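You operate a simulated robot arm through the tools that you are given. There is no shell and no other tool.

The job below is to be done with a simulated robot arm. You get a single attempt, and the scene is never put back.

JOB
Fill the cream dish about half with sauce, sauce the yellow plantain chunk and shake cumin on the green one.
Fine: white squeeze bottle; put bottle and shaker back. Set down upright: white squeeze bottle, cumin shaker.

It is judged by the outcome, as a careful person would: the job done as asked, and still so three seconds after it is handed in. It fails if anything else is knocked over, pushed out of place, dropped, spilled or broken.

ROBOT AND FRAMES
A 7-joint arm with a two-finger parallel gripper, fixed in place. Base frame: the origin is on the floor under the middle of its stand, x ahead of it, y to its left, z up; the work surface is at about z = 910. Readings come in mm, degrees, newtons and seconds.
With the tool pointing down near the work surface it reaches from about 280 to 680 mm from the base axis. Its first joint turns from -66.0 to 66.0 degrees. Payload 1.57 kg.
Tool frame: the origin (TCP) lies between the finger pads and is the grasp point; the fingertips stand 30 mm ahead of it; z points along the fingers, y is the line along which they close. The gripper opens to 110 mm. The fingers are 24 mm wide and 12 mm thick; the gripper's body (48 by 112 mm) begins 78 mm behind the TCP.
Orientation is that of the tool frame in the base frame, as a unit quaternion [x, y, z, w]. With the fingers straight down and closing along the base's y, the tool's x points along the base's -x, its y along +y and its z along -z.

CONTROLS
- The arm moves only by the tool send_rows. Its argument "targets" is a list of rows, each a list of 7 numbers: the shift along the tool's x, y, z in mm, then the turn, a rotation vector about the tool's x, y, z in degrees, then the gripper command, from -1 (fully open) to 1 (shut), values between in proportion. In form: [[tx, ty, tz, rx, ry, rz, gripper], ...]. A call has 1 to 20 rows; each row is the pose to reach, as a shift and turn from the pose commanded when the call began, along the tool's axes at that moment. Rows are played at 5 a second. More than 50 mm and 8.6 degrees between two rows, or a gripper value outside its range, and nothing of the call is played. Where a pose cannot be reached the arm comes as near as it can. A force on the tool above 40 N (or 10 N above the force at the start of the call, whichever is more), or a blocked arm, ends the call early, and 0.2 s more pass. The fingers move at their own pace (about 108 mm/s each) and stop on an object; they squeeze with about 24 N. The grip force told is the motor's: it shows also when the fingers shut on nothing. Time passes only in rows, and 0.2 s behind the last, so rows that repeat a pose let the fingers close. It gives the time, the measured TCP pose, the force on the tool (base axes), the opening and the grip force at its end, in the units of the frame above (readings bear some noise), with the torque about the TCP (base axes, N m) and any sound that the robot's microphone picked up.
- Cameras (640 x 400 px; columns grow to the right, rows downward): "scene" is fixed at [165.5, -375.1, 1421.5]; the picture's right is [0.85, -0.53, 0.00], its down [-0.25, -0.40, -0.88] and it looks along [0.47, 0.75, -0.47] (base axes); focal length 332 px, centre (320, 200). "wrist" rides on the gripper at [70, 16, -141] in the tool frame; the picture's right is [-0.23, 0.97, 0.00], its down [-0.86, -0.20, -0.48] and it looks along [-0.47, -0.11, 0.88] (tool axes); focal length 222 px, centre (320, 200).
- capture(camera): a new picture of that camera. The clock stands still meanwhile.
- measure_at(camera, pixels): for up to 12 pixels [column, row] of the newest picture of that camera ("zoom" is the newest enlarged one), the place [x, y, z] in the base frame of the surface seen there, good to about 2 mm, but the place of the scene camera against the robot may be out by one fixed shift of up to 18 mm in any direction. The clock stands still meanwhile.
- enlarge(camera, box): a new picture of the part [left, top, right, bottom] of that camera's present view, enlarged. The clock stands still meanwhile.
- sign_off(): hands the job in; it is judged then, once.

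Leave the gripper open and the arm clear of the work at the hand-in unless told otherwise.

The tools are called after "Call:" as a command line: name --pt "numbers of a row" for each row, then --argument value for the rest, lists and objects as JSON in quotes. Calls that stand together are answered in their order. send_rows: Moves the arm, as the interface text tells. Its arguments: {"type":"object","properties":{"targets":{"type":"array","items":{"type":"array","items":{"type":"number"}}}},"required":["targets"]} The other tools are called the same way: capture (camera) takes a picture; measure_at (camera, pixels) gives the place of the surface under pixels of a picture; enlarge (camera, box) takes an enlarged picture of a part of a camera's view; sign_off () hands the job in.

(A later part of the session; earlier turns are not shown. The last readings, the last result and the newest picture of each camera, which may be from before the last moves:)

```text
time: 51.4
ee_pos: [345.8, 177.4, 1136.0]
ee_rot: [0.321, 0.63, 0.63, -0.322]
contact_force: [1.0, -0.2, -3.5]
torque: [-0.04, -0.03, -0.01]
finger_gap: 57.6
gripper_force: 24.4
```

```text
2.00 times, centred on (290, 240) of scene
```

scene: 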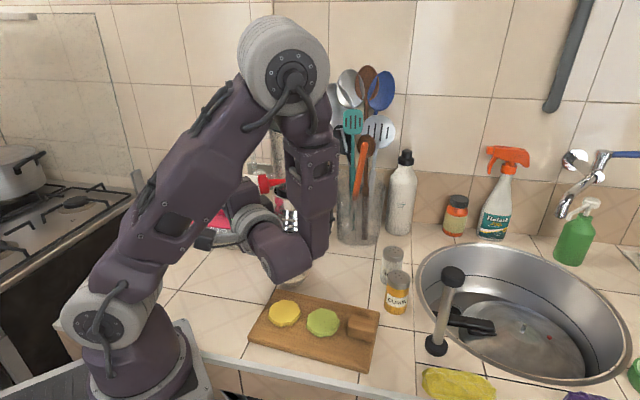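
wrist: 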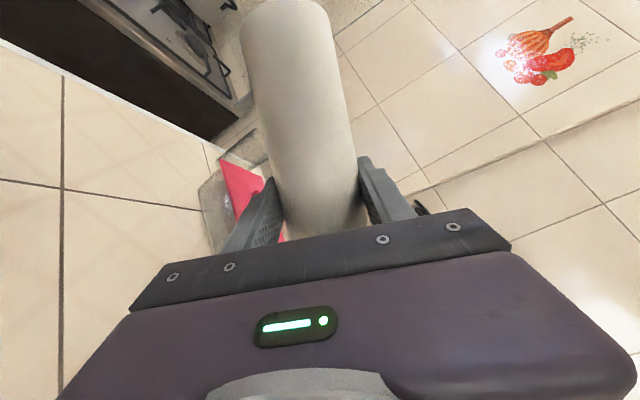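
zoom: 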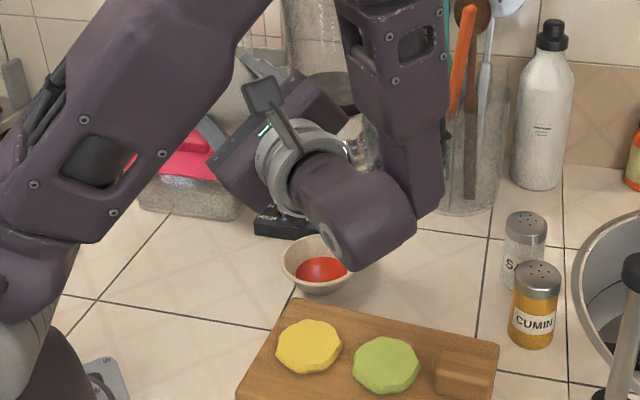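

Red sauce has already appeared in the dish (zoom (320,270)), so it flows under the hold once tilted. I measure its level right now while the clock stands still.

Call:
measure_at --camera "zoom" --pixels '[[320, 270], [310, 268], [330, 272], [305, 275], [340, 266], [322, 262], [300, 262], [316, 280], [285, 258], [318, 292], [345, 272], [312, 240]]'

Call:
enlarge --camera "scene" --box '[265, 240, 325, 300]'

```text
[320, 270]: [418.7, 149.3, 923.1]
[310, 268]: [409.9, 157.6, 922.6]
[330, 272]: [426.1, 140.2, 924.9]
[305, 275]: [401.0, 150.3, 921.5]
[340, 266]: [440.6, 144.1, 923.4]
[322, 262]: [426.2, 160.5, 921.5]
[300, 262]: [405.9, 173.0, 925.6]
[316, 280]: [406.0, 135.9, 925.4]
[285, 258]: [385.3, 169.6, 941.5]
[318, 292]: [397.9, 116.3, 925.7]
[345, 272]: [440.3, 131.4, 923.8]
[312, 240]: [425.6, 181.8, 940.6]
```

```text
6.67 times, centred on (295, 270) of scene
```

zoom: 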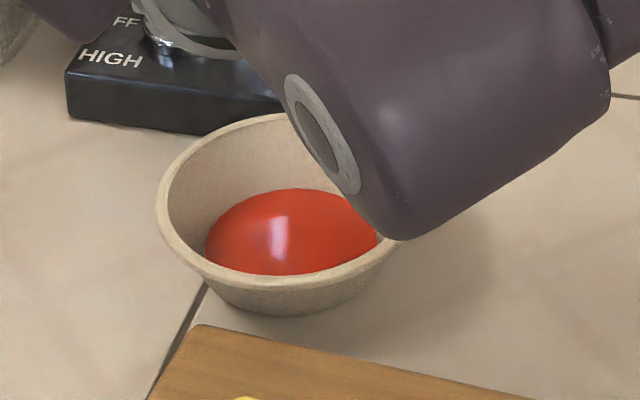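

The level is only ~2–3 mm above the dish floor (roughly a tenth full), all inside the dish. I hold this pose for two rows to add more, then look again.

Call:
send_rows --pt "0 0 0 0 0 0 -0.03" --pt "0 0 0 0 0 0 -0.03"

Call:
enlarge --camera "scene" --box '[265, 240, 325, 300]'

Call:
measure_at --camera "zoom" --pixels '[[290, 230], [250, 240], [330, 240], [280, 210], [230, 240], [350, 230], [300, 255], [270, 250], [180, 190], [280, 280], [180, 230], [215, 200]]'

```text
time: 52.0
ee_pos: [346.2, 176.7, 1136.9]
ee_rot: [0.32, 0.63, 0.631, -0.321]
contact_force: [-0.8, -0.2, -3.5]
torque: [-0.02, -0.08, 0.01]
finger_gap: 57.7
gripper_force: 24.3
```

```text
6.67 times, centred on (295, 270) of scene
```

zoom: 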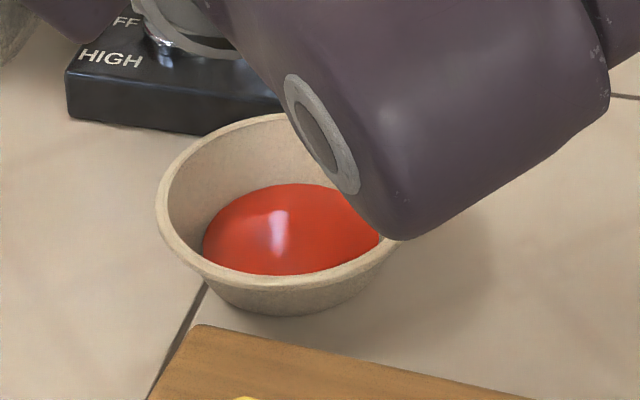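

```text
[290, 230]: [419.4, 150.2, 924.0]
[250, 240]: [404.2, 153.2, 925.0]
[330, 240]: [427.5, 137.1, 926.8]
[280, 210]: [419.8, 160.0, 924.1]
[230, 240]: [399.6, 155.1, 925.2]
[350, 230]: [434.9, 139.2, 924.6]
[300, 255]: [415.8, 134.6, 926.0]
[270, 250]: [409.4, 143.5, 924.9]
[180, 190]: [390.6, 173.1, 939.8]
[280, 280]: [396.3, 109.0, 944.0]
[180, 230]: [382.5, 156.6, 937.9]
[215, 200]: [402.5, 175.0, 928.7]
```

The level rose about 2 mm in 0.6 s (now ~925 on the scene scale, floor ~920.5, rim ~944). Half is about 933. I hold for five more rows and check again.

Call:
send_rows --pt "0 0 0 0 0 0 -0.03" --pt "0 0 0 0 0 0 -0.03" --pt "0 0 0 0 0 0 -0.03" --pt "0 0 0 0 0 0 -0.03" --pt "0 0 0 0 0 0 -0.03"

Call:
enlarge --camera "scene" --box '[265, 240, 325, 300]'

Call:
measure_at --camera "zoom" --pixels '[[290, 230], [250, 240], [330, 240], [280, 210], [230, 240], [350, 230], [300, 255], [270, 250], [220, 230], [310, 225], [260, 220], [320, 250]]'

```text
time: 53.2
ee_pos: [346.4, 176.7, 1136.4]
ee_rot: [0.32, 0.63, 0.631, -0.32]
contact_force: [0.2, -0.1, -3.7]
torque: [-0.06, -0.03, 0.0]
finger_gap: 57.8
gripper_force: 23.8
```

```text
6.67 times, centred on (295, 270) of scene
```

zoom: 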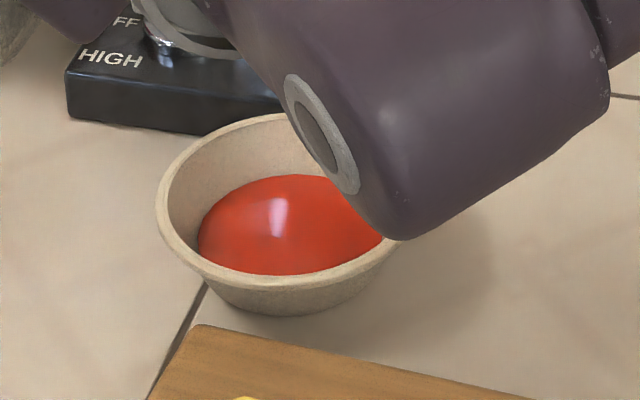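

```text
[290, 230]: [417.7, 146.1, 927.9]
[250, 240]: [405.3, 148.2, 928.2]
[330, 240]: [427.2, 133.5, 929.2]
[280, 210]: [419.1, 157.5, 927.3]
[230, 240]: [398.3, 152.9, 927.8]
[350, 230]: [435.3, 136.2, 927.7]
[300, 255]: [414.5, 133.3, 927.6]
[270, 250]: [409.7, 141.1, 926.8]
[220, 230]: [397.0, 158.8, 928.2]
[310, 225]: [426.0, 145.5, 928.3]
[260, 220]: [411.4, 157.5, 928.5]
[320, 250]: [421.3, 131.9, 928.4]
```

Now ~928. Another five rows should bring it to ~931, leaving the rest for the roll-back.

Call:
send_rows --pt "0 0 0 0 0 0 -0.03" --pt "0 0 0 0 0 0 -0.03" --pt "0 0 0 0 0 0 -0.03" --pt "0 0 0 0 0 0 -0.03" --pt "0 0 0 0 0 0 -0.03"

Call:
enlarge --camera "scene" --box '[265, 240, 325, 300]'

Call:
measure_at --camera "zoom" --pixels '[[290, 230], [250, 240], [330, 240], [280, 210], [230, 240], [350, 230], [300, 255], [270, 250], [220, 230], [310, 225], [260, 220], [320, 250]]'

```text
time: 54.4
ee_pos: [346.0, 177.7, 1135.5]
ee_rot: [0.32, 0.63, 0.631, -0.32]
contact_force: [0.2, 0.0, -3.3]
torque: [-0.06, -0.02, 0.01]
finger_gap: 57.9
gripper_force: 24.0
```

```text
6.67 times, centred on (295, 270) of scene
```

zoom: 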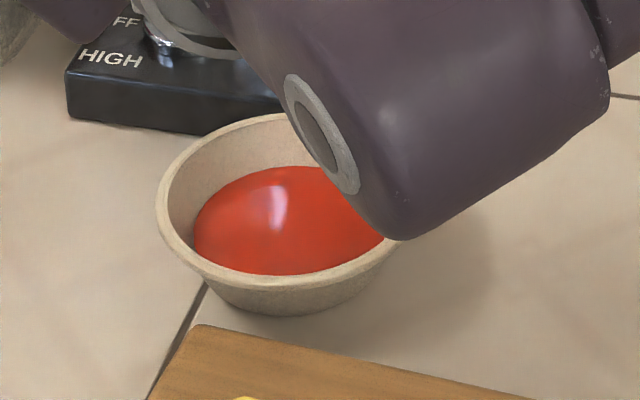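

```text
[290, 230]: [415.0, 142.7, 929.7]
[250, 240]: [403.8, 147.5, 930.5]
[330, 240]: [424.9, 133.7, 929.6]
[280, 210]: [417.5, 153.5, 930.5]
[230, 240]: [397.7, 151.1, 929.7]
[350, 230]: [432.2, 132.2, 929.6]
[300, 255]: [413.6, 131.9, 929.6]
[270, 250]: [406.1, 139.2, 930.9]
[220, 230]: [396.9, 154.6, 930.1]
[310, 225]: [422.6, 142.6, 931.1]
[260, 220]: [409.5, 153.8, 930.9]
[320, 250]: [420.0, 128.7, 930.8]
```

Level ~930.3. I start the roll-back to 127° (two rows), tip still over the dish, and check whether it still flows there.

Call:
send_rows --pt "9.1 -8.5 0 0 0 -8.5 -0.03" --pt "16 -16.6 0 0 0 -17 -0.03"

Call:
enlarge --camera "scene" --box '[265, 240, 325, 300]'

Call:
measure_at --camera "zoom" --pixels '[[290, 230], [250, 240], [270, 230], [280, 210], [230, 240], [300, 240], [300, 255], [270, 250], [220, 230], [310, 235], [260, 220], [240, 210]]'

```text
time: 55.0
ee_pos: [324.0, 176.7, 1139.6]
ee_rot: [0.223, 0.672, 0.67, -0.224]
contact_force: [0.3, -0.6, -3.3]
torque: [-0.03, -0.04, 0.0]
finger_gap: 57.9
gripper_force: 24.1
```

```text
6.67 times, centred on (295, 270) of scene
```

zoom: 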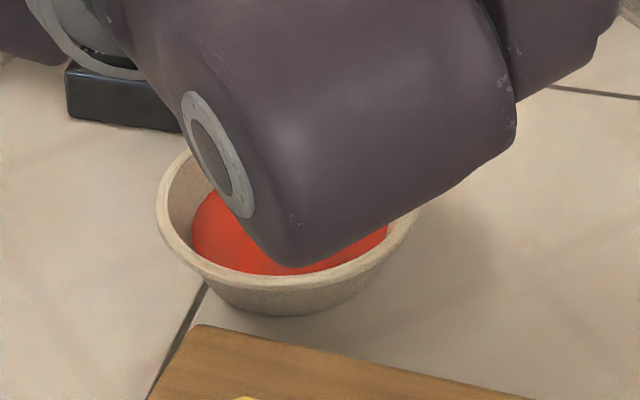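

```text
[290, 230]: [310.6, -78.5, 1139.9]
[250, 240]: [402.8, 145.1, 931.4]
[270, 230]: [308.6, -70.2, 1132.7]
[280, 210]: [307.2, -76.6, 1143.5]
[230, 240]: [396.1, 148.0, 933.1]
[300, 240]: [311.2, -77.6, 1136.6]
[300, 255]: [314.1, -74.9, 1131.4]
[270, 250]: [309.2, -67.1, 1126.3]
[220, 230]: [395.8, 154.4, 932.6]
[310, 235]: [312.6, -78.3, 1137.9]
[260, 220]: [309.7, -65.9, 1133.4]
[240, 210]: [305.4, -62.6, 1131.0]
```

Still flowing at 127° (level ~932). I roll back now to 85° to stop the flow, with the tip kept over the dish.

Call:
send_rows --pt "6.4 -5.8 0 0 0 -8.5 -0.03" --pt "10.6 -11.2 0 0 0 -17 -0.03" --pt "14.7 -12.9 0 0 0 -25.5 -0.03" --pt "17.5 -12.5 0 0 0 -34 -0.03" --pt "18.5 -10.8 0 0 0 -42 -0.03"

Call:
enlarge --camera "scene" --box '[265, 240, 325, 300]'

Call:
measure_at --camera "zoom" --pixels '[[290, 230], [250, 240], [230, 240], [220, 230], [215, 240], [240, 250], [260, 260], [225, 220], [210, 230], [340, 255], [360, 250], [320, 265]]'

```text
time: 56.2
ee_pos: [302.1, 177.3, 1142.1]
ee_rot: [-0.033, 0.705, 0.707, 0.032]
contact_force: [-0.6, -0.2, -3.2]
torque: [-0.05, -0.08, -0.03]
finger_gap: 57.8
gripper_force: 23.7
```

```text
6.67 times, centred on (295, 270) of scene
```

zoom: 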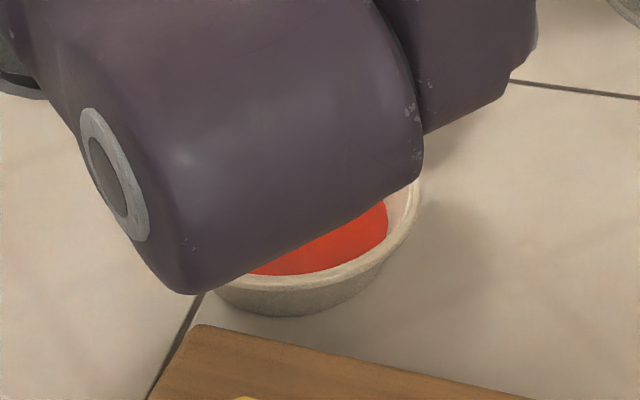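

```text
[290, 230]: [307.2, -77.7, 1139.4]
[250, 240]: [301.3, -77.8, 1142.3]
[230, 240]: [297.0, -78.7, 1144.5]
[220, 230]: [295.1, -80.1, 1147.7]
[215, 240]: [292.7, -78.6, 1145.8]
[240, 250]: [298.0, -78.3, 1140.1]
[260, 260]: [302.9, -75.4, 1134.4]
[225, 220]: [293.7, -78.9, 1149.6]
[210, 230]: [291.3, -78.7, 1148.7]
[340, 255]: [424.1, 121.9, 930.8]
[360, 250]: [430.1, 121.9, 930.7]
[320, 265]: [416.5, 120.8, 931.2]
```

The flow has stopped and the level reads ~931. I roll the bottle back upright while rising to about (362,137,1182), so I can see the dish unobstructed.

Call:
send_rows --pt "-6.3 3.5 -4 0 0 -8.5 -0.03" --pt "-12.7 6.9 -8 0 0 -17 -0.03" --pt "-19 10.4 -12 0 0 -25.5 -0.03" --pt "-25.3 13.8 -16 0 0 -34 -0.03" --pt "-31.7 17.3 -20 0 0 -42.5 -0.03" --pt "-38 20.8 -24 0 0 -51 -0.03" --pt "-44.3 24.2 -28 0 0 -59.5 -0.03" --pt "-50.6 27.7 -32 0 0 -68 -0.03" --pt "-57 31.1 -36 0 0 -76.5 -0.03" --pt "-63.3 34.6 -40 0 0 -85 -0.03"

Call:
capture --camera "scene"

Call:
enlarge --camera "scene" --box '[245, 230, 345, 350]'

```text
time: 58.4
ee_pos: [362.2, 136.8, 1181.8]
ee_rot: [0.502, -0.498, -0.499, -0.501]
contact_force: [0.1, 0.6, -2.5]
torque: [0.0, 0.01, 0.02]
finger_gap: 57.7
gripper_force: 24.3
```

```text
taken
```

scene: 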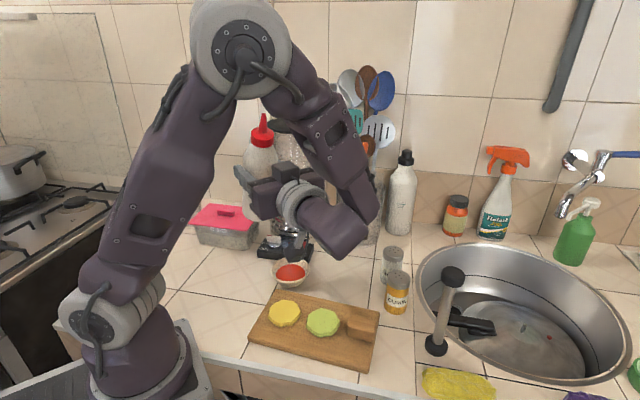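

```text
3.33 times, centred on (295, 290) of scene
```

zoom: 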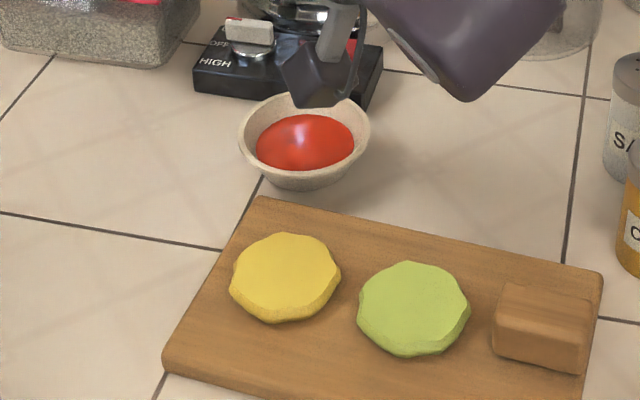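

Call:
measure_at --camera "zoom" --pixels '[[305, 140], [280, 140], [330, 140], [305, 125], [305, 160], [270, 150], [340, 150], [300, 182], [245, 140], [366, 145], [290, 95], [285, 265]]'

Call:
measure_at --camera "zoom" --pixels '[[285, 278], [235, 280], [338, 270], [285, 238], [275, 312], [413, 305], [362, 300], [466, 305], [410, 265], [410, 345], [545, 320], [300, 310]]'

```text
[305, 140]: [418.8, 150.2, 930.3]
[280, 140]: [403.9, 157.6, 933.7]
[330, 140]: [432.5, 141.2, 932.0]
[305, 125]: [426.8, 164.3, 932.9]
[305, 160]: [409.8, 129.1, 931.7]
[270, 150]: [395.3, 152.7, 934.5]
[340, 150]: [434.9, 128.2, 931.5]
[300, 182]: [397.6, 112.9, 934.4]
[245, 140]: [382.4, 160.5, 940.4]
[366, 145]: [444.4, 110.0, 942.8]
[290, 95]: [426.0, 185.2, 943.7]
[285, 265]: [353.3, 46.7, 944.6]
```

```text
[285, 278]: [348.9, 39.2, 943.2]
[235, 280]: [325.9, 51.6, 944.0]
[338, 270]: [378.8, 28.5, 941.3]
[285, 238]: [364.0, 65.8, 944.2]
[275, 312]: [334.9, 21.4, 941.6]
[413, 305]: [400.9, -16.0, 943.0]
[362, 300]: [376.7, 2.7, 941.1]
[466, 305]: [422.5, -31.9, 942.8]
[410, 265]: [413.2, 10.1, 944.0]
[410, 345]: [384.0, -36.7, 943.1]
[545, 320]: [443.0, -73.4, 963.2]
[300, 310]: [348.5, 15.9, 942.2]
```

The dish reads about half (level ~932 between floor 921 and rim 943), no spills around. The yellow chunk's centre works out at true (343,36), ~55 mm across. Rolling the other way (negative) would keep the arm in comfortable reach there, so I move the upright bottle to (451,75,1182) first.

Call:
send_rows --pt "0 -14.8 -10.3 0 0 0 -0.03" --pt "0 -29.7 -20.7 0 0 0 -0.03" --pt "0 -44.5 -31 0 0 0 -0.03" --pt "0 -59.3 -41.3 0 0 0 -0.03" --pt "0 -74.2 -51.7 0 0 0 -0.03" --pt "0 -89 -62 0 0 0 -0.03"

```text
time: 59.8
ee_pos: [451.8, 75.5, 1182.1]
ee_rot: [-0.5, 0.499, 0.501, 0.5]
contact_force: [1.2, 0.6, -2.7]
torque: [-0.05, 0.01, 0.03]
finger_gap: 58.0
gripper_force: 23.8
```

Now I test the negative roll to −60° (nozzle still above horizontal, so no flow).

Call:
send_rows --pt "0 0 0 0 0 -8 -0.03" --pt "0 0 0 0 0 -16 -0.03" --pt "0 0 0 0 0 -24 -0.03" --pt "0 0 0 0 0 -32 -0.03" --pt "0 0 0 0 0 -40 -0.03" --pt "0 0 0 0 0 -48 -0.03" --pt "0 0 0 0 0 -56 -0.03" --pt "0 0 0 0 0 -60 -0.03"

Call:
capture --camera "scene"

```text
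time: 61.6
ee_pos: [459.3, 77.4, 1183.0]
ee_rot: [-0.683, 0.182, 0.183, 0.683]
contact_force: [-0.1, -0.1, -2.6]
torque: [-0.06, 0.02, -0.01]
finger_gap: 57.9
gripper_force: 23.9
out of reach, approached as far as the arm can: row 8
```

```text
taken
```

scene: 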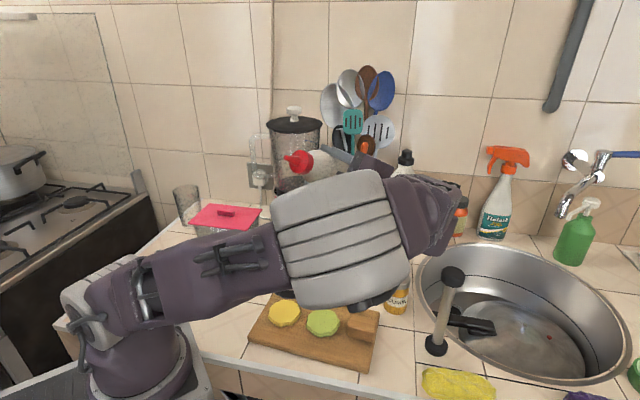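

The limit was reached at −60° and the elbow swung low. I check how near the elbow is to the board before undoing this.

Call:
measure_at --camera "scene" --pixels '[[345, 240], [300, 300], [380, 295], [410, 280], [370, 305], [430, 240], [330, 310], [250, 270]]'

```text
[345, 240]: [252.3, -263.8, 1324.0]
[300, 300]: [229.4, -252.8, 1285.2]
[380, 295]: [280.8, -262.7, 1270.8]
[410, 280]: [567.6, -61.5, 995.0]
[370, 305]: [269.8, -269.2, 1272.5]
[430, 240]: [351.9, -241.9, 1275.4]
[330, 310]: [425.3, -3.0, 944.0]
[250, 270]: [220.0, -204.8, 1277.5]
```

The elbow is high (z≈1280), nothing is touched, but the negative roll is limited. A better way: put the bottle back, regrasp it with the hand rolled the other way (camera on top), so that tilting swings the nozzle toward the robot and the arm stays in easy reach. First I roll back upright.

Call:
send_rows --pt "0 0 0 0 0 8 -0.03" --pt "0 0 0 0 0 16 -0.03" --pt "0 0 0 0 0 24 -0.03" --pt "0 0 0 0 0 32 -0.03" --pt "0 0 0 0 0 40 -0.03" --pt "0 0 0 0 0 48 -0.03" --pt "0 0 0 0 0 56 -0.03" --pt "0 0 0 0 0 60 -0.03" --pt "0 0 0 0 0 60 -0.03"

Call:
capture --camera "scene"

```text
time: 63.6
ee_pos: [459.3, 77.5, 1184.1]
ee_rot: [-0.5, 0.499, 0.5, 0.501]
contact_force: [-0.6, -0.2, -3.2]
torque: [-0.03, 0.01, -0.04]
finger_gap: 57.9
gripper_force: 23.8
```

```text
taken
```

scene: 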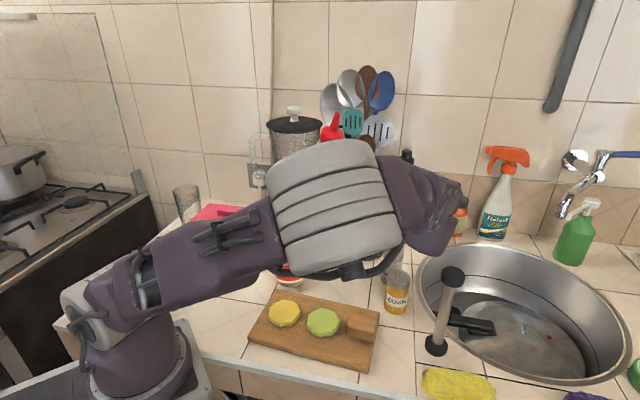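

Upright again at (459,77,1184), elbow out to the side but high. I turn back to azimuth 60°, pitch 20° (bottle vertical) above its original spot at (514,68.5,1200).

Call:
send_rows --pt "-2.7 -9.2 -1.5 4.95 3.25 0.87 -0.03" --pt "-5.3 -18.3 -3 9.9 6.5 1.73 -0.03" --pt "-8 -27.5 -4.5 14.85 9.75 2.6 -0.03" --pt "-10.7 -36.6 -6 19.8 13 3.47 -0.03" --pt "-13.3 -45.8 -7.5 24.75 16.25 4.33 -0.03" --pt "-16 -54.9 -9 29.7 19.5 5.2 -0.03" --pt "-16 -54.9 -9 29.7 19.5 5.2 -0.03"

Call:
capture --camera "scene"

Call:
capture --camera "wrist"

```text
time: 65.2
ee_pos: [517.3, 70.0, 1198.7]
ee_rot: [-0.41, 0.709, 0.287, 0.497]
contact_force: [0.1, 0.0, -2.9]
torque: [0.0, 0.02, 0.01]
finger_gap: 57.8
gripper_force: 23.8
```

```text
taken
```

scene: 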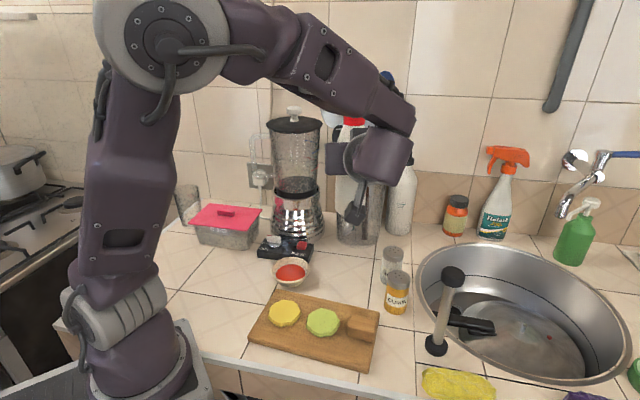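

```text
taken
```

wrist: 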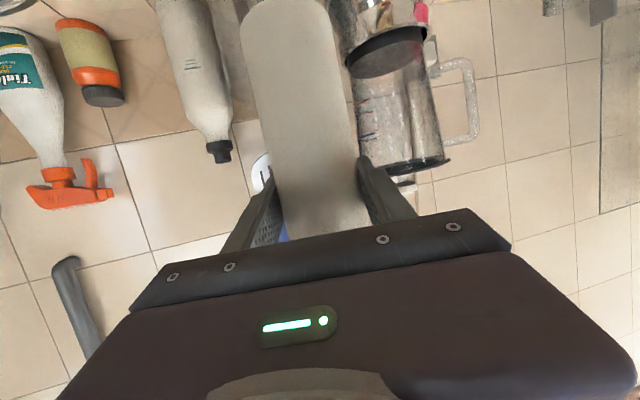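

The arm returned to its good elbow-up posture, dish ~half full and nothing spilled. I lower the bottle to just above its original spot (TCP z≈1040).

Call:
send_rows --pt "16.7 0.2 5.8 0 0 0 -0.03" --pt "33.3 0.4 11.6 0 0 0 -0.03" --pt "50 0.6 17.4 0 0 0 -0.03" --pt "66.6 0.8 23.2 0 0 0 -0.03" --pt "83.3 1 29.1 0 0 0 -0.03" --pt "99.9 1.2 34.9 0 0 0 -0.03" --pt "116.6 1.4 40.7 0 0 0 -0.03" --pt "133.2 1.6 46.5 0 0 0 -0.03" --pt "149.9 1.7 52.3 0 0 0 -0.03" --pt "149.9 1.7 52.3 0 0 0 -0.03"

Call:
capture --camera "scene"

```text
time: 67.4
ee_pos: [512.3, 67.6, 1040.3]
ee_rot: [-0.41, 0.708, 0.288, 0.498]
contact_force: [0.1, -0.4, -2.7]
torque: [-0.01, 0.01, 0.02]
finger_gap: 57.8
gripper_force: 23.9
```

```text
taken
```

scene: 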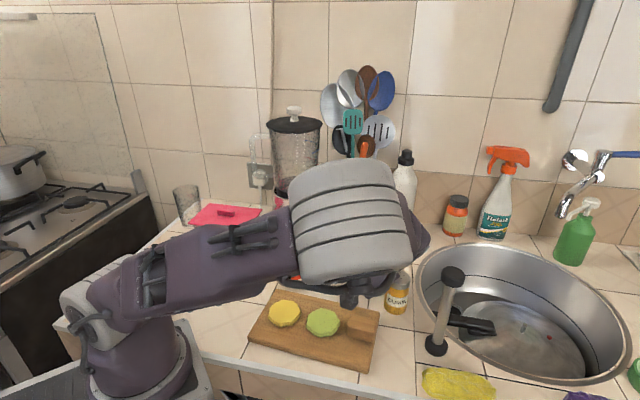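

The elbow swung to the side again, so I check its height and take another pose reading while holding.

Call:
measure_at --camera "scene" --pixels '[[350, 230], [340, 275], [400, 270], [420, 235], [350, 298], [240, 260], [320, 285], [425, 250]]'

Call:
send_rows --pt "0 0 0 0 0 0 -0.03"

```text
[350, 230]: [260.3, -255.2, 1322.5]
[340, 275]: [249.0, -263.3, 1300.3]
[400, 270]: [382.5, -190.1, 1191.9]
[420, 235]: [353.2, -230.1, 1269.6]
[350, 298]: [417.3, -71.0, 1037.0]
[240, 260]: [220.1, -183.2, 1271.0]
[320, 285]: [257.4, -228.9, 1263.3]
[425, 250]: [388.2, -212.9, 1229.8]
```

```text
time: 67.8
ee_pos: [511.8, 67.8, 1039.5]
ee_rot: [-0.41, 0.709, 0.287, 0.498]
contact_force: [0.5, -0.2, -1.6]
torque: [0.03, 0.01, -0.02]
finger_gap: 57.9
gripper_force: 24.0
```

TCP is (512, 67.7, 1040). I lower the last 16 mm slowly to set the bottle down.

Call:
send_rows --pt "2.9 -0.3 1.5 0 0 0 -0.03" --pt "5.7 -0.7 3 0 0 0 -0.03" --pt "8.6 -1 4.5 0 0 0 -0.03" --pt "11.4 -1.4 6 0 0 0 -0.03" --pt "14.3 -1.7 7.5 0 0 0 -0.03" --pt "14.3 -1.7 7.5 0 0 0 -0.03"

```text
time: 69.2
ee_pos: [515.4, 69.8, 1025.1]
ee_rot: [-0.41, 0.708, 0.287, 0.498]
contact_force: [0.3, -1.3, -3.2]
torque: [0.0, 0.02, 0.01]
finger_gap: 57.9
gripper_force: 24.1
```

Still hanging free (−3.2 N) at z 1025. I lower two more millimetres.

Call:
send_rows --pt "0.9 0 0.3 0 0 0 -0.03" --pt "1.9 0 0.7 0 0 0 -0.03" --pt "1.9 0 0.7 0 0 0 -0.03"

```text
time: 70.0
ee_pos: [515.5, 69.1, 1023.4]
ee_rot: [-0.41, 0.708, 0.287, 0.498]
contact_force: [-0.9, -2.7, 9.4]
torque: [-0.56, 0.31, 0.08]
finger_gap: 57.9
gripper_force: 24.2
```

The bottle touches the counter (force now +9 N upward). I raise half a millimetre to relax and open the fingers gently.

Call:
send_rows --pt "-0.6 0 -0.2 0 0 0 -0.03" --pt "-0.6 0 -0.2 0 0 0 -0.06" --pt "-0.6 0 -0.2 0 0 0 -0.15" --pt "-0.6 0 -0.2 0 0 0 -0.4" --pt "-0.6 0 -0.2 0 0 0 -0.55"

Call:
capture --camera "wrist"

Call:
capture --camera "scene"

```text
time: 71.2
ee_pos: [514.5, 70.1, 1022.0]
ee_rot: [-0.41, 0.709, 0.286, 0.497]
contact_force: [-0.8, 0.6, 0.8]
torque: [0.02, 0.01, 0.0]
finger_gap: 85.4
gripper_force: 0.0
```

```text
taken
```

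wrist: 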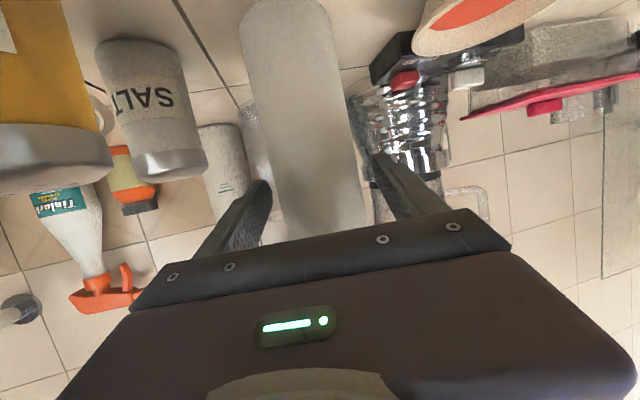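

```text
taken
```

scene: 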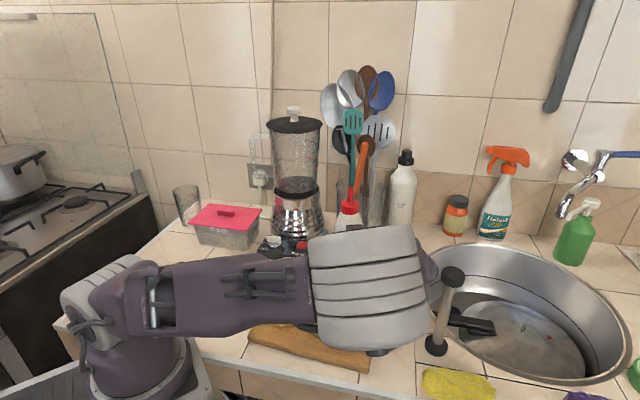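

The bottle stands upright in its place. The elbow has drooped lower to the side, so I check its clearance before moving.

Call:
measure_at --camera "scene" --pixels '[[370, 290], [370, 340], [415, 330], [430, 270], [320, 340], [240, 300], [435, 290], [380, 352]]'

```text
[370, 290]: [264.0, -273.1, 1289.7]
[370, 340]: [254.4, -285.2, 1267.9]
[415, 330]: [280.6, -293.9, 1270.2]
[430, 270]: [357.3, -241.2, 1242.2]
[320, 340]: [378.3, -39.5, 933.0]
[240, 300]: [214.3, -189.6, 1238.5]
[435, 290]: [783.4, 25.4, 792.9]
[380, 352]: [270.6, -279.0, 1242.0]
```

The elbow is still at z≥1240, well clear. I back the open fingers straight out 110 mm along the tool axis.

Call:
send_rows --pt "0 0 -15 0 0 0 -0.55" --pt "0 0 -30 0 0 0 -0.55" --pt "0 0 -46 0 0 0 -0.55" --pt "0 0 -62 0 0 0 -0.55" --pt "0 0 -78 0 0 0 -0.55" --pt "0 0 -94 0 0 0 -0.55" --pt "0 0 -110 0 0 0 -0.55"

Call:
capture --camera "scene"

```text
time: 72.8
ee_pos: [463.3, -19.8, 1062.1]
ee_rot: [-0.409, 0.708, 0.288, 0.499]
contact_force: [-0.2, 0.0, -1.2]
torque: [0.01, 0.0, 0.0]
finger_gap: 85.1
gripper_force: 0.1
```

```text
taken
```

scene: 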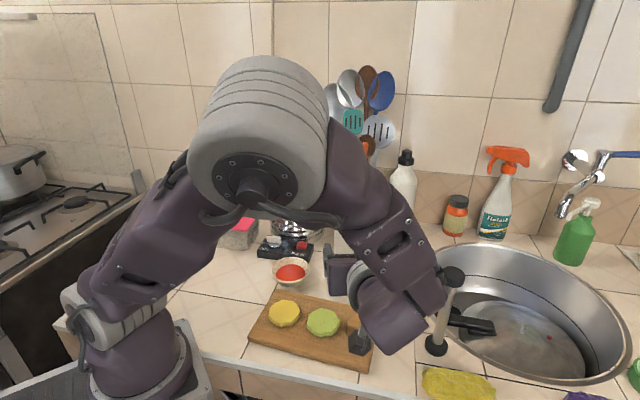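

Backed out cleanly and the elbow is up again. I raise to z≈1180, then roll the hand.

Call:
send_rows --pt "-18.8 0 -6.8 0 0 0 -0.55" --pt "-37.6 0 -13.7 0 0 0 -0.55" --pt "-56.4 0 -20.5 0 0 0 -0.55" --pt "-75.2 0 -27.4 0 0 0 -0.55" --pt "-94 0 -34.2 0 0 0 -0.55" --pt "-112.8 0 -41 0 0 0 -0.55"

Call:
send_rows --pt "0 0 0 0 0 8.5 -0.55" --pt "0 0 0 0 0 17 -0.55" --pt "0 0 0 0 0 25.5 -0.55" --pt "0 0 0 0 0 34 -0.55" --pt "0 0 0 0 0 42.5 -0.55" --pt "0 0 0 0 0 51 -0.55" --pt "0 0 0 0 0 59.5 -0.55" --pt "0 0 0 0 0 68 -0.55" --pt "0 0 0 0 0 76.5 -0.55" --pt "0 0 0 0 0 85 -0.55" --pt "0 0 0 0 0 93.5 -0.55" --pt "0 0 0 0 0 102 -0.55" --pt "0 0 0 0 0 110.5 -0.55" --pt "0 0 0 0 0 119 -0.55" --pt "0 0 0 0 0 127.5 -0.55" --pt "0 0 0 0 0 136 -0.55" --pt "0 0 0 0 0 144.5 -0.55" --pt "0 0 0 0 0 153 -0.55" --pt "0 0 0 0 0 161.5 -0.55" --pt "0 0 0 0 0 170 -0.55"

Call:
capture --camera "scene"

```text
time: 74.2
ee_pos: [461.9, -20.6, 1181.3]
ee_rot: [-0.41, 0.709, 0.287, 0.497]
contact_force: [0.2, -0.8, 0.4]
torque: [-0.02, 0.01, 0.01]
finger_gap: 85.2
gripper_force: 0.0
```

```text
time: 78.4
ee_pos: [463.2, -20.0, 1180.7]
ee_rot: [0.67, 0.469, 0.521, -0.243]
contact_force: [-0.1, -1.1, 0.4]
torque: [0.0, -0.02, -0.01]
finger_gap: 85.0
gripper_force: 0.0
```

```text
taken
```

scene: 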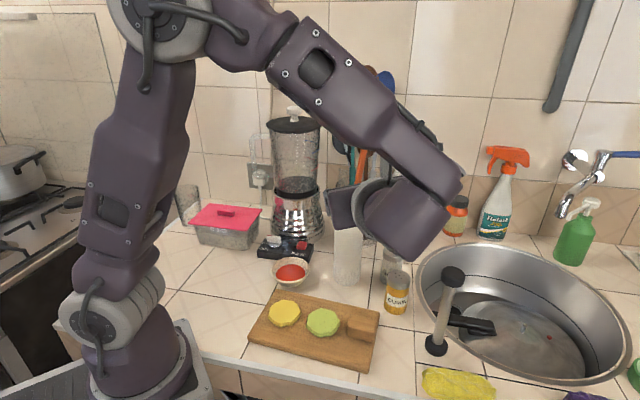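

Roll of 170° reached without trouble. I complete the last 10°.

Call:
send_rows --pt "0 0 0 0 0 5 -0.55" --pt "0 0 0 0 0 10 -0.55" --pt "0 0 0 0 0 10 -0.55"

Call:
capture --camera "wrist"

```text
time: 79.2
ee_pos: [464.0, -20.4, 1180.1]
ee_rot: [0.709, 0.41, 0.497, -0.288]
contact_force: [-0.7, 0.2, 0.2]
torque: [0.02, 0.01, 0.01]
finger_gap: 85.3
gripper_force: 0.1
```

```text
taken
```

wrist: 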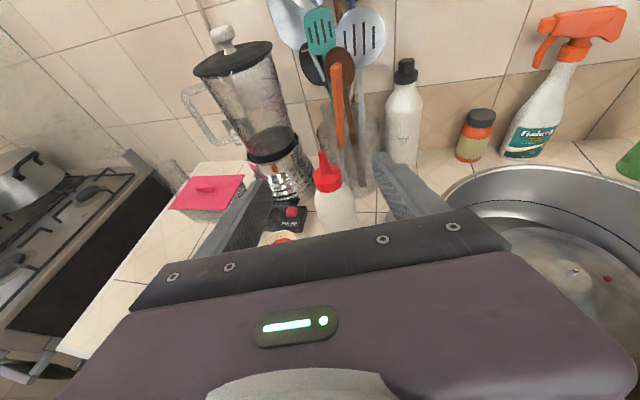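

The camera is now on top; the bottle is between the fingers in view. I measure the nozzle and shoulder to confirm its axis.

Call:
measure_at --camera "wrist" --pixels '[[322, 154], [324, 165], [327, 180], [315, 210], [356, 210], [335, 210], [335, 195], [318, 178], [338, 176]]'

```text
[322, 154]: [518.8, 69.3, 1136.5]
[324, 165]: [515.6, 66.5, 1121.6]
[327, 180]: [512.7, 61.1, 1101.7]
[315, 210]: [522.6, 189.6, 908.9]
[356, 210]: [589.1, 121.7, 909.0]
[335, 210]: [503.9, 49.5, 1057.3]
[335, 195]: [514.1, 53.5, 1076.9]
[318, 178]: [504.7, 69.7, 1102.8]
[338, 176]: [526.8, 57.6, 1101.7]
```

The bottle's axis is about (516.5, 69). I lower to the pre-grasp point, 105 mm behind it.

Call:
send_rows --pt "-18.8 0 7.8 0 0 0 -0.55" --pt "-37.6 0 15.6 0 0 0 -0.55" --pt "-56.5 0 23.4 0 0 0 -0.55" --pt "-75.3 0.1 31.1 0 0 0 -0.55" --pt "-94.1 0.1 38.9 0 0 0 -0.55" --pt "-112.9 0.1 46.7 0 0 0 -0.55" --pt "-112.9 0.1 46.7 0 0 0 -0.55"

Call:
capture --camera "scene"

Call:
capture --camera "wrist"

```text
time: 80.8
ee_pos: [466.3, -17.0, 1056.7]
ee_rot: [0.708, 0.411, 0.497, -0.288]
contact_force: [0.3, -0.5, 0.5]
torque: [-0.02, 0.01, -0.01]
finger_gap: 85.4
gripper_force: 0.1
```

```text
taken
```

scene: 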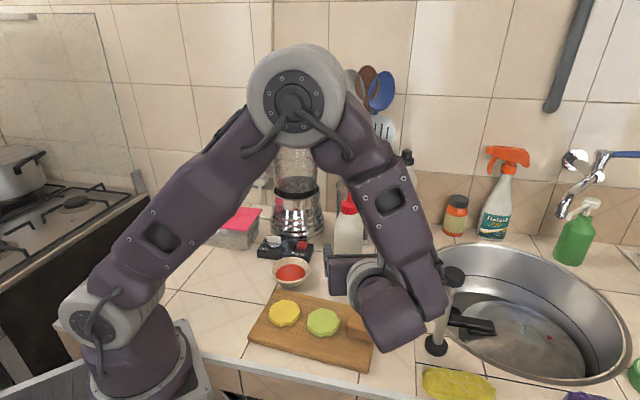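

```text
taken
```

wrist: 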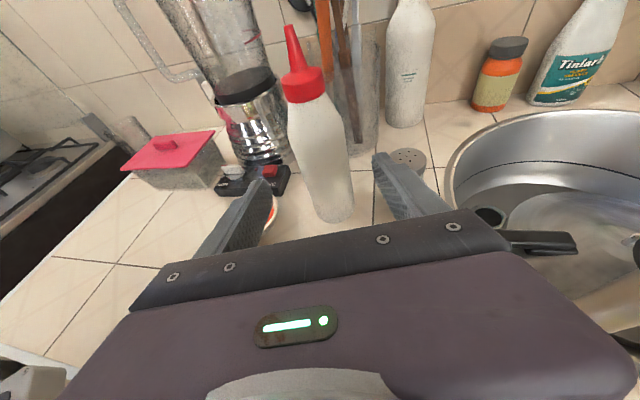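

Aligned. I advance 105 mm with the fingers open at 85 mm.

Call:
send_rows --pt "0 0 15 0 0 0 -0.55" --pt "0 0 30 0 0 0 -0.55" --pt "0 0 45 0 0 0 -0.55" --pt "0 0 60 0 0 0 -0.55" --pt "0 0 75 0 0 0 -0.55" --pt "0 0 90 0 0 0 -0.55" --pt "0 0 105 0 0 0 -0.55" --pt "0 0 105 0 0 0 -0.55"

Call:
capture --camera "wrist"

```text
time: 82.6
ee_pos: [515.5, 70.2, 1022.8]
ee_rot: [0.709, 0.41, 0.498, -0.286]
contact_force: [-0.2, 0.2, 0.8]
torque: [0.03, 0.0, 0.0]
finger_gap: 85.4
gripper_force: 0.0
```

```text
taken
```

wrist: 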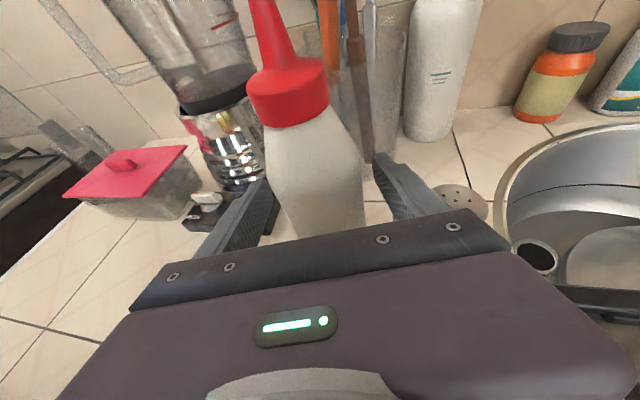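

The bottle is between the pads at (515.5,70,1023). I close to the −0.03 hold and then lift 30 mm.

Call:
send_rows --pt "0 0 0 0 0 0 -0.3" --pt "0 0 0 0 0 0 -0.1" --pt "0 0 0 0 0 0 -0.03" --pt "0 0 0 0 0 0 -0.03" --pt "0 0 0 0 0 0 -0.03"

Call:
send_rows --pt "9.4 0 -3.4 0 0 0 -0.03" --pt "18.8 0 -6.8 0 0 0 -0.03" --pt "28.2 0 -10.3 0 0 0 -0.03" --pt "28.2 0 -10.3 0 0 0 -0.03"

Call:
capture --camera "wrist"

```text
time: 83.8
ee_pos: [514.7, 69.8, 1021.6]
ee_rot: [0.709, 0.41, 0.498, -0.286]
contact_force: [2.1, 0.3, 0.5]
torque: [0.06, -0.04, -0.06]
finger_gap: 57.9
gripper_force: 24.4
```

```text
time: 84.8
ee_pos: [514.4, 69.2, 1053.0]
ee_rot: [0.708, 0.411, 0.497, -0.287]
contact_force: [0.4, 0.4, -2.2]
torque: [0.02, 0.0, -0.02]
finger_gap: 57.8
gripper_force: 24.4
```

```text
taken
```

wrist: 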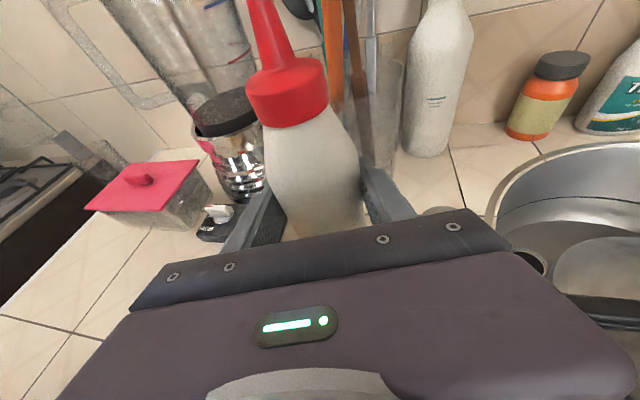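

The bottle is held. I lift it on up to z≈1200.

Call:
send_rows --pt "17.3 0 -6.3 0 0 0 -0.03" --pt "34.6 0 -12.6 0 0 0 -0.03" --pt "51.8 0 -18.9 0 0 0 -0.03" --pt "69.1 0 -25.2 0 0 0 -0.03" --pt "86.4 0 -31.4 0 0 0 -0.03" --pt "103.7 0 -37.7 0 0 0 -0.03" --pt "121 0 -44 0 0 0 -0.03" --pt "138.2 0 -50.3 0 0 0 -0.03"

```text
time: 86.6
ee_pos: [515.0, 69.7, 1201.2]
ee_rot: [0.709, 0.41, 0.497, -0.287]
contact_force: [0.6, 0.1, -2.2]
torque: [0.0, 0.0, 0.0]
finger_gap: 57.7
gripper_force: 24.2
```

Now I turn to azimuth 90° with a level tool and move to (451,75,1200), the place from which the nozzle can tip over the yellow chunk.

Call:
send_rows --pt "-1.7 -9.7 -4.3 4.95 3.25 -0.87 -0.03" --pt "-3.4 -19.4 -8.5 9.9 6.5 -1.73 -0.03" --pt "-5.2 -29.1 -12.8 14.85 9.75 -2.6 -0.03" --pt "-6.9 -38.7 -17 19.8 13 -3.47 -0.03" --pt "-8.6 -48.4 -21.3 24.75 16.25 -4.33 -0.03" --pt "-10.3 -58.1 -25.5 29.7 19.5 -5.2 -0.03" --pt "-10.3 -58.1 -25.5 29.7 19.5 -5.2 -0.03"

Call:
capture --camera "scene"

```text
time: 88.2
ee_pos: [449.7, 74.3, 1198.3]
ee_rot: [0.497, 0.501, 0.501, -0.501]
contact_force: [-0.2, 0.4, -2.4]
torque: [-0.02, -0.01, -0.04]
finger_gap: 58.0
gripper_force: 23.3
```

```text
taken
```

scene: 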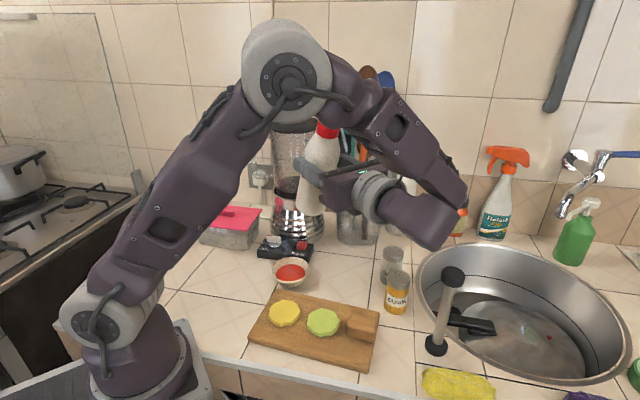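

Good posture. I now roll −85° (nozzle swings toward the robot, ending near horizontal over the yellow chunk) while lowering to z≈1110. The bottle's bottom end stays ~40 mm clear of the orange spatula.

Call:
send_rows --pt "-8.8 0.1 0.1 0 0 -8.5 -0.03" --pt "-17.6 0.1 0.1 0 0 -17 -0.03" --pt "-26.4 0.2 0.2 0 0 -25.5 -0.03" --pt "-35.2 0.2 0.2 0 0 -34 -0.03" --pt "-44 0.3 0.3 0 0 -42.5 -0.03" --pt "-52.8 0.3 0.3 0 0 -51 -0.03" --pt "-61.6 0.4 0.4 0 0 -59.5 -0.03" --pt "-70.4 0.4 0.4 0 0 -68 -0.03" --pt "-79.2 0.5 0.5 0 0 -76.5 -0.03" --pt "-88 0.5 0.5 0 0 -85 -0.03" --pt "-88 0.5 0.5 0 0 -85 -0.03"

Call:
capture --camera "scene"

Call:
capture --camera "wrist"

```text
time: 90.6
ee_pos: [450.3, 75.5, 1111.4]
ee_rot: [0.029, 0.707, 0.706, -0.03]
contact_force: [0.6, 0.2, -2.9]
torque: [-0.06, 0.07, 0.01]
finger_gap: 57.9
gripper_force: 24.0
```

```text
taken
```

scene: 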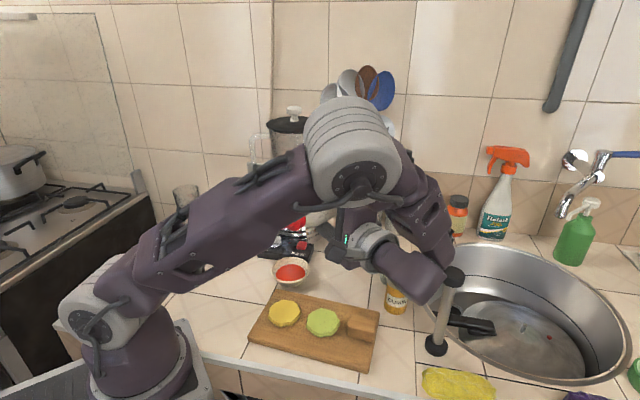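

```text
taken
```

wrist: 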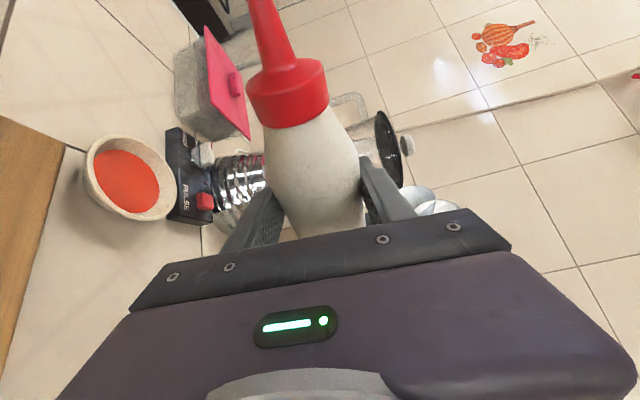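

The wrist bulk looks near the pestle in the picture. I measure that gap before going lower.

Call:
measure_at --camera "scene" --pixels '[[440, 265], [443, 280], [430, 300], [435, 250], [448, 260], [415, 275], [455, 275], [458, 290], [445, 300], [450, 240], [425, 215], [460, 268]]'

Call:
enlarge --camera "scene" --box '[260, 180, 480, 360]'

```text
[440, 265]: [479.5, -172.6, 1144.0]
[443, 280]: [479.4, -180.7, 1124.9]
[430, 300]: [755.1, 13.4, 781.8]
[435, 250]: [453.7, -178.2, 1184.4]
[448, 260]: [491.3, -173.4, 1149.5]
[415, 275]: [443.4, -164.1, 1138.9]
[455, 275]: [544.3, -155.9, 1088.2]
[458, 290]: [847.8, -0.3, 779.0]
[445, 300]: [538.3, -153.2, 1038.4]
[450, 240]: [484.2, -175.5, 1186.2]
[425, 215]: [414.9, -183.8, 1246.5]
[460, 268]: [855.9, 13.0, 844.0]
```

```text
2.22 times, centred on (370, 270) of scene
```

zoom: 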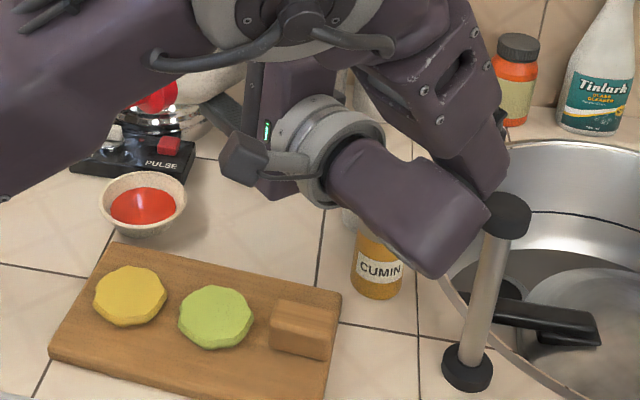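

The wrist clears the pestle by ~30 mm sideways, and the next motion shifts it slightly away. The tip is at about (343,36). I lower and roll to 110° total tilt with the tip over the yellow chunk, then look.

Call:
send_rows --pt "-5.4 -21 0 0 0 -8.5 -0.03" --pt "-4.9 -41.1 0 0 0 -17 -0.03" --pt "-2.1 -56.4 0 0 0 -25 -0.03"

Call:
enlarge --camera "scene" --box '[230, 220, 430, 360]'

Call:
capture --camera "wrist"

```text
time: 91.4
ee_pos: [448.4, 73.6, 1056.8]
ee_rot: [-0.125, 0.696, 0.696, 0.124]
contact_force: [0.5, -0.3, -2.7]
torque: [-0.08, 0.07, 0.03]
finger_gap: 57.6
gripper_force: 24.3
```

```text
2.86 times, centred on (330, 290) of scene
```

zoom: 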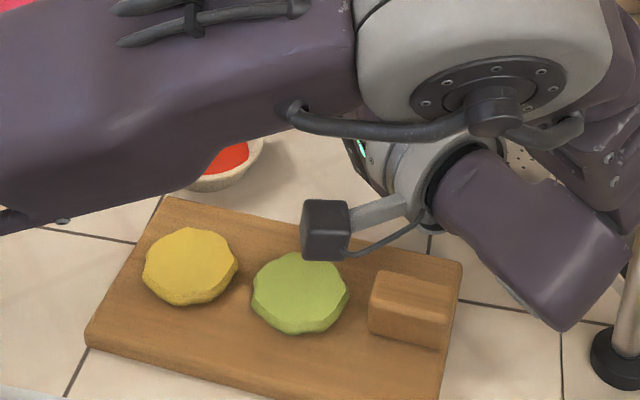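

```text
taken
```

wrist: 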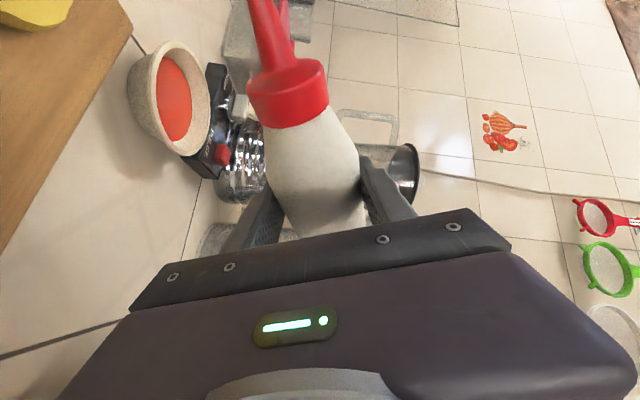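

No sauce on the chunk yet at 110°. I roll 8° more (118°), tip still over the chunk, and look again.

Call:
send_rows --pt "7.4 -2.6 1 0 0 -8 -0.03"

Call:
enlarge --camera "scene" --box '[230, 220, 430, 360]'

```text
time: 91.8
ee_pos: [442.4, 75.6, 1049.4]
ee_rot: [-0.173, 0.685, 0.687, 0.171]
contact_force: [0.0, -0.6, -3.0]
torque: [0.0, 0.06, -0.01]
finger_gap: 57.7
gripper_force: 24.0
```

```text
2.86 times, centred on (330, 290) of scene
```

zoom: 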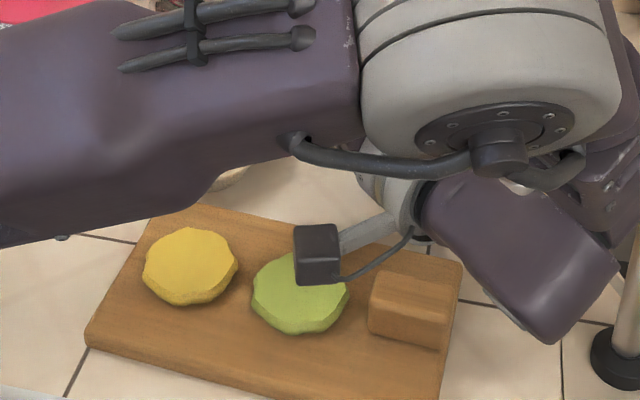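

No flow at 118°. I check how low the upper arm and elbow have come before continuing.

Call:
measure_at --camera "zoom" --pixels '[[180, 150], [180, 200], [60, 230], [500, 100], [490, 170], [540, 320], [318, 260], [190, 265], [500, 40], [300, 200]]'

```text
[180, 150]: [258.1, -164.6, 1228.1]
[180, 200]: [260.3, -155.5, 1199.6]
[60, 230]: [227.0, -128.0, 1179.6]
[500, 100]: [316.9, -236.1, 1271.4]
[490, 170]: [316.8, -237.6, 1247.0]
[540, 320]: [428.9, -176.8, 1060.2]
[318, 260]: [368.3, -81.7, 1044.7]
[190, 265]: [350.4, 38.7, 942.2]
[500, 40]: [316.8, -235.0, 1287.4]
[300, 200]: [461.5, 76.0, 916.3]
```

The elbow is safely high. I roll 8° further to 126°, where it flowed over the dish, for one row only, then look.

Call:
send_rows --pt "7.1 3.8 0 0 0 -8 -0.03"

Call:
enlarge --camera "scene" --box '[230, 220, 430, 360]'

```text
time: 92.2
ee_pos: [434.7, 72.9, 1050.3]
ee_rot: [-0.22, 0.671, 0.673, 0.219]
contact_force: [0.2, 0.2, -2.8]
torque: [-0.01, 0.04, 0.02]
finger_gap: 57.8
gripper_force: 23.8
```

```text
2.86 times, centred on (330, 290) of scene
```

zoom: 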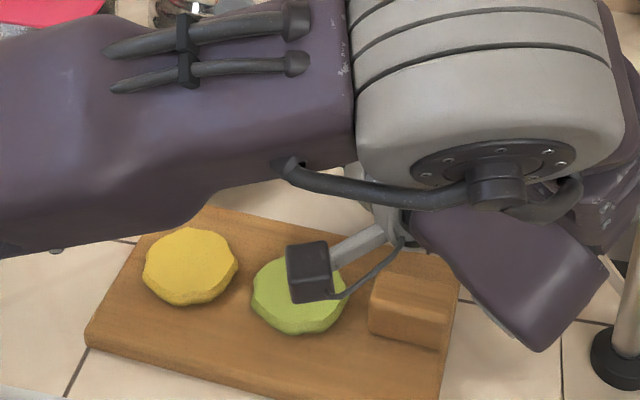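

Nothing visible on the chunk yet at 126°. I roll another 8° to 134° with the tip kept over the chunk.

Call:
send_rows --pt "8 6.4 1 0 0 -8 -0.03"

Call:
enlarge --camera "scene" --box '[230, 220, 430, 360]'

```text
time: 92.6
ee_pos: [424.2, 76.6, 1050.6]
ee_rot: [-0.266, 0.655, 0.655, 0.267]
contact_force: [-0.3, -0.3, -2.6]
torque: [-0.03, 0.06, 0.0]
finger_gap: 57.9
gripper_force: 24.3
```

```text
2.86 times, centred on (330, 290) of scene
```

zoom: 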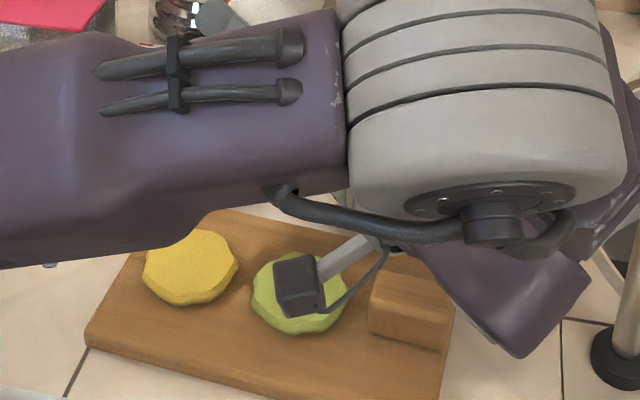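

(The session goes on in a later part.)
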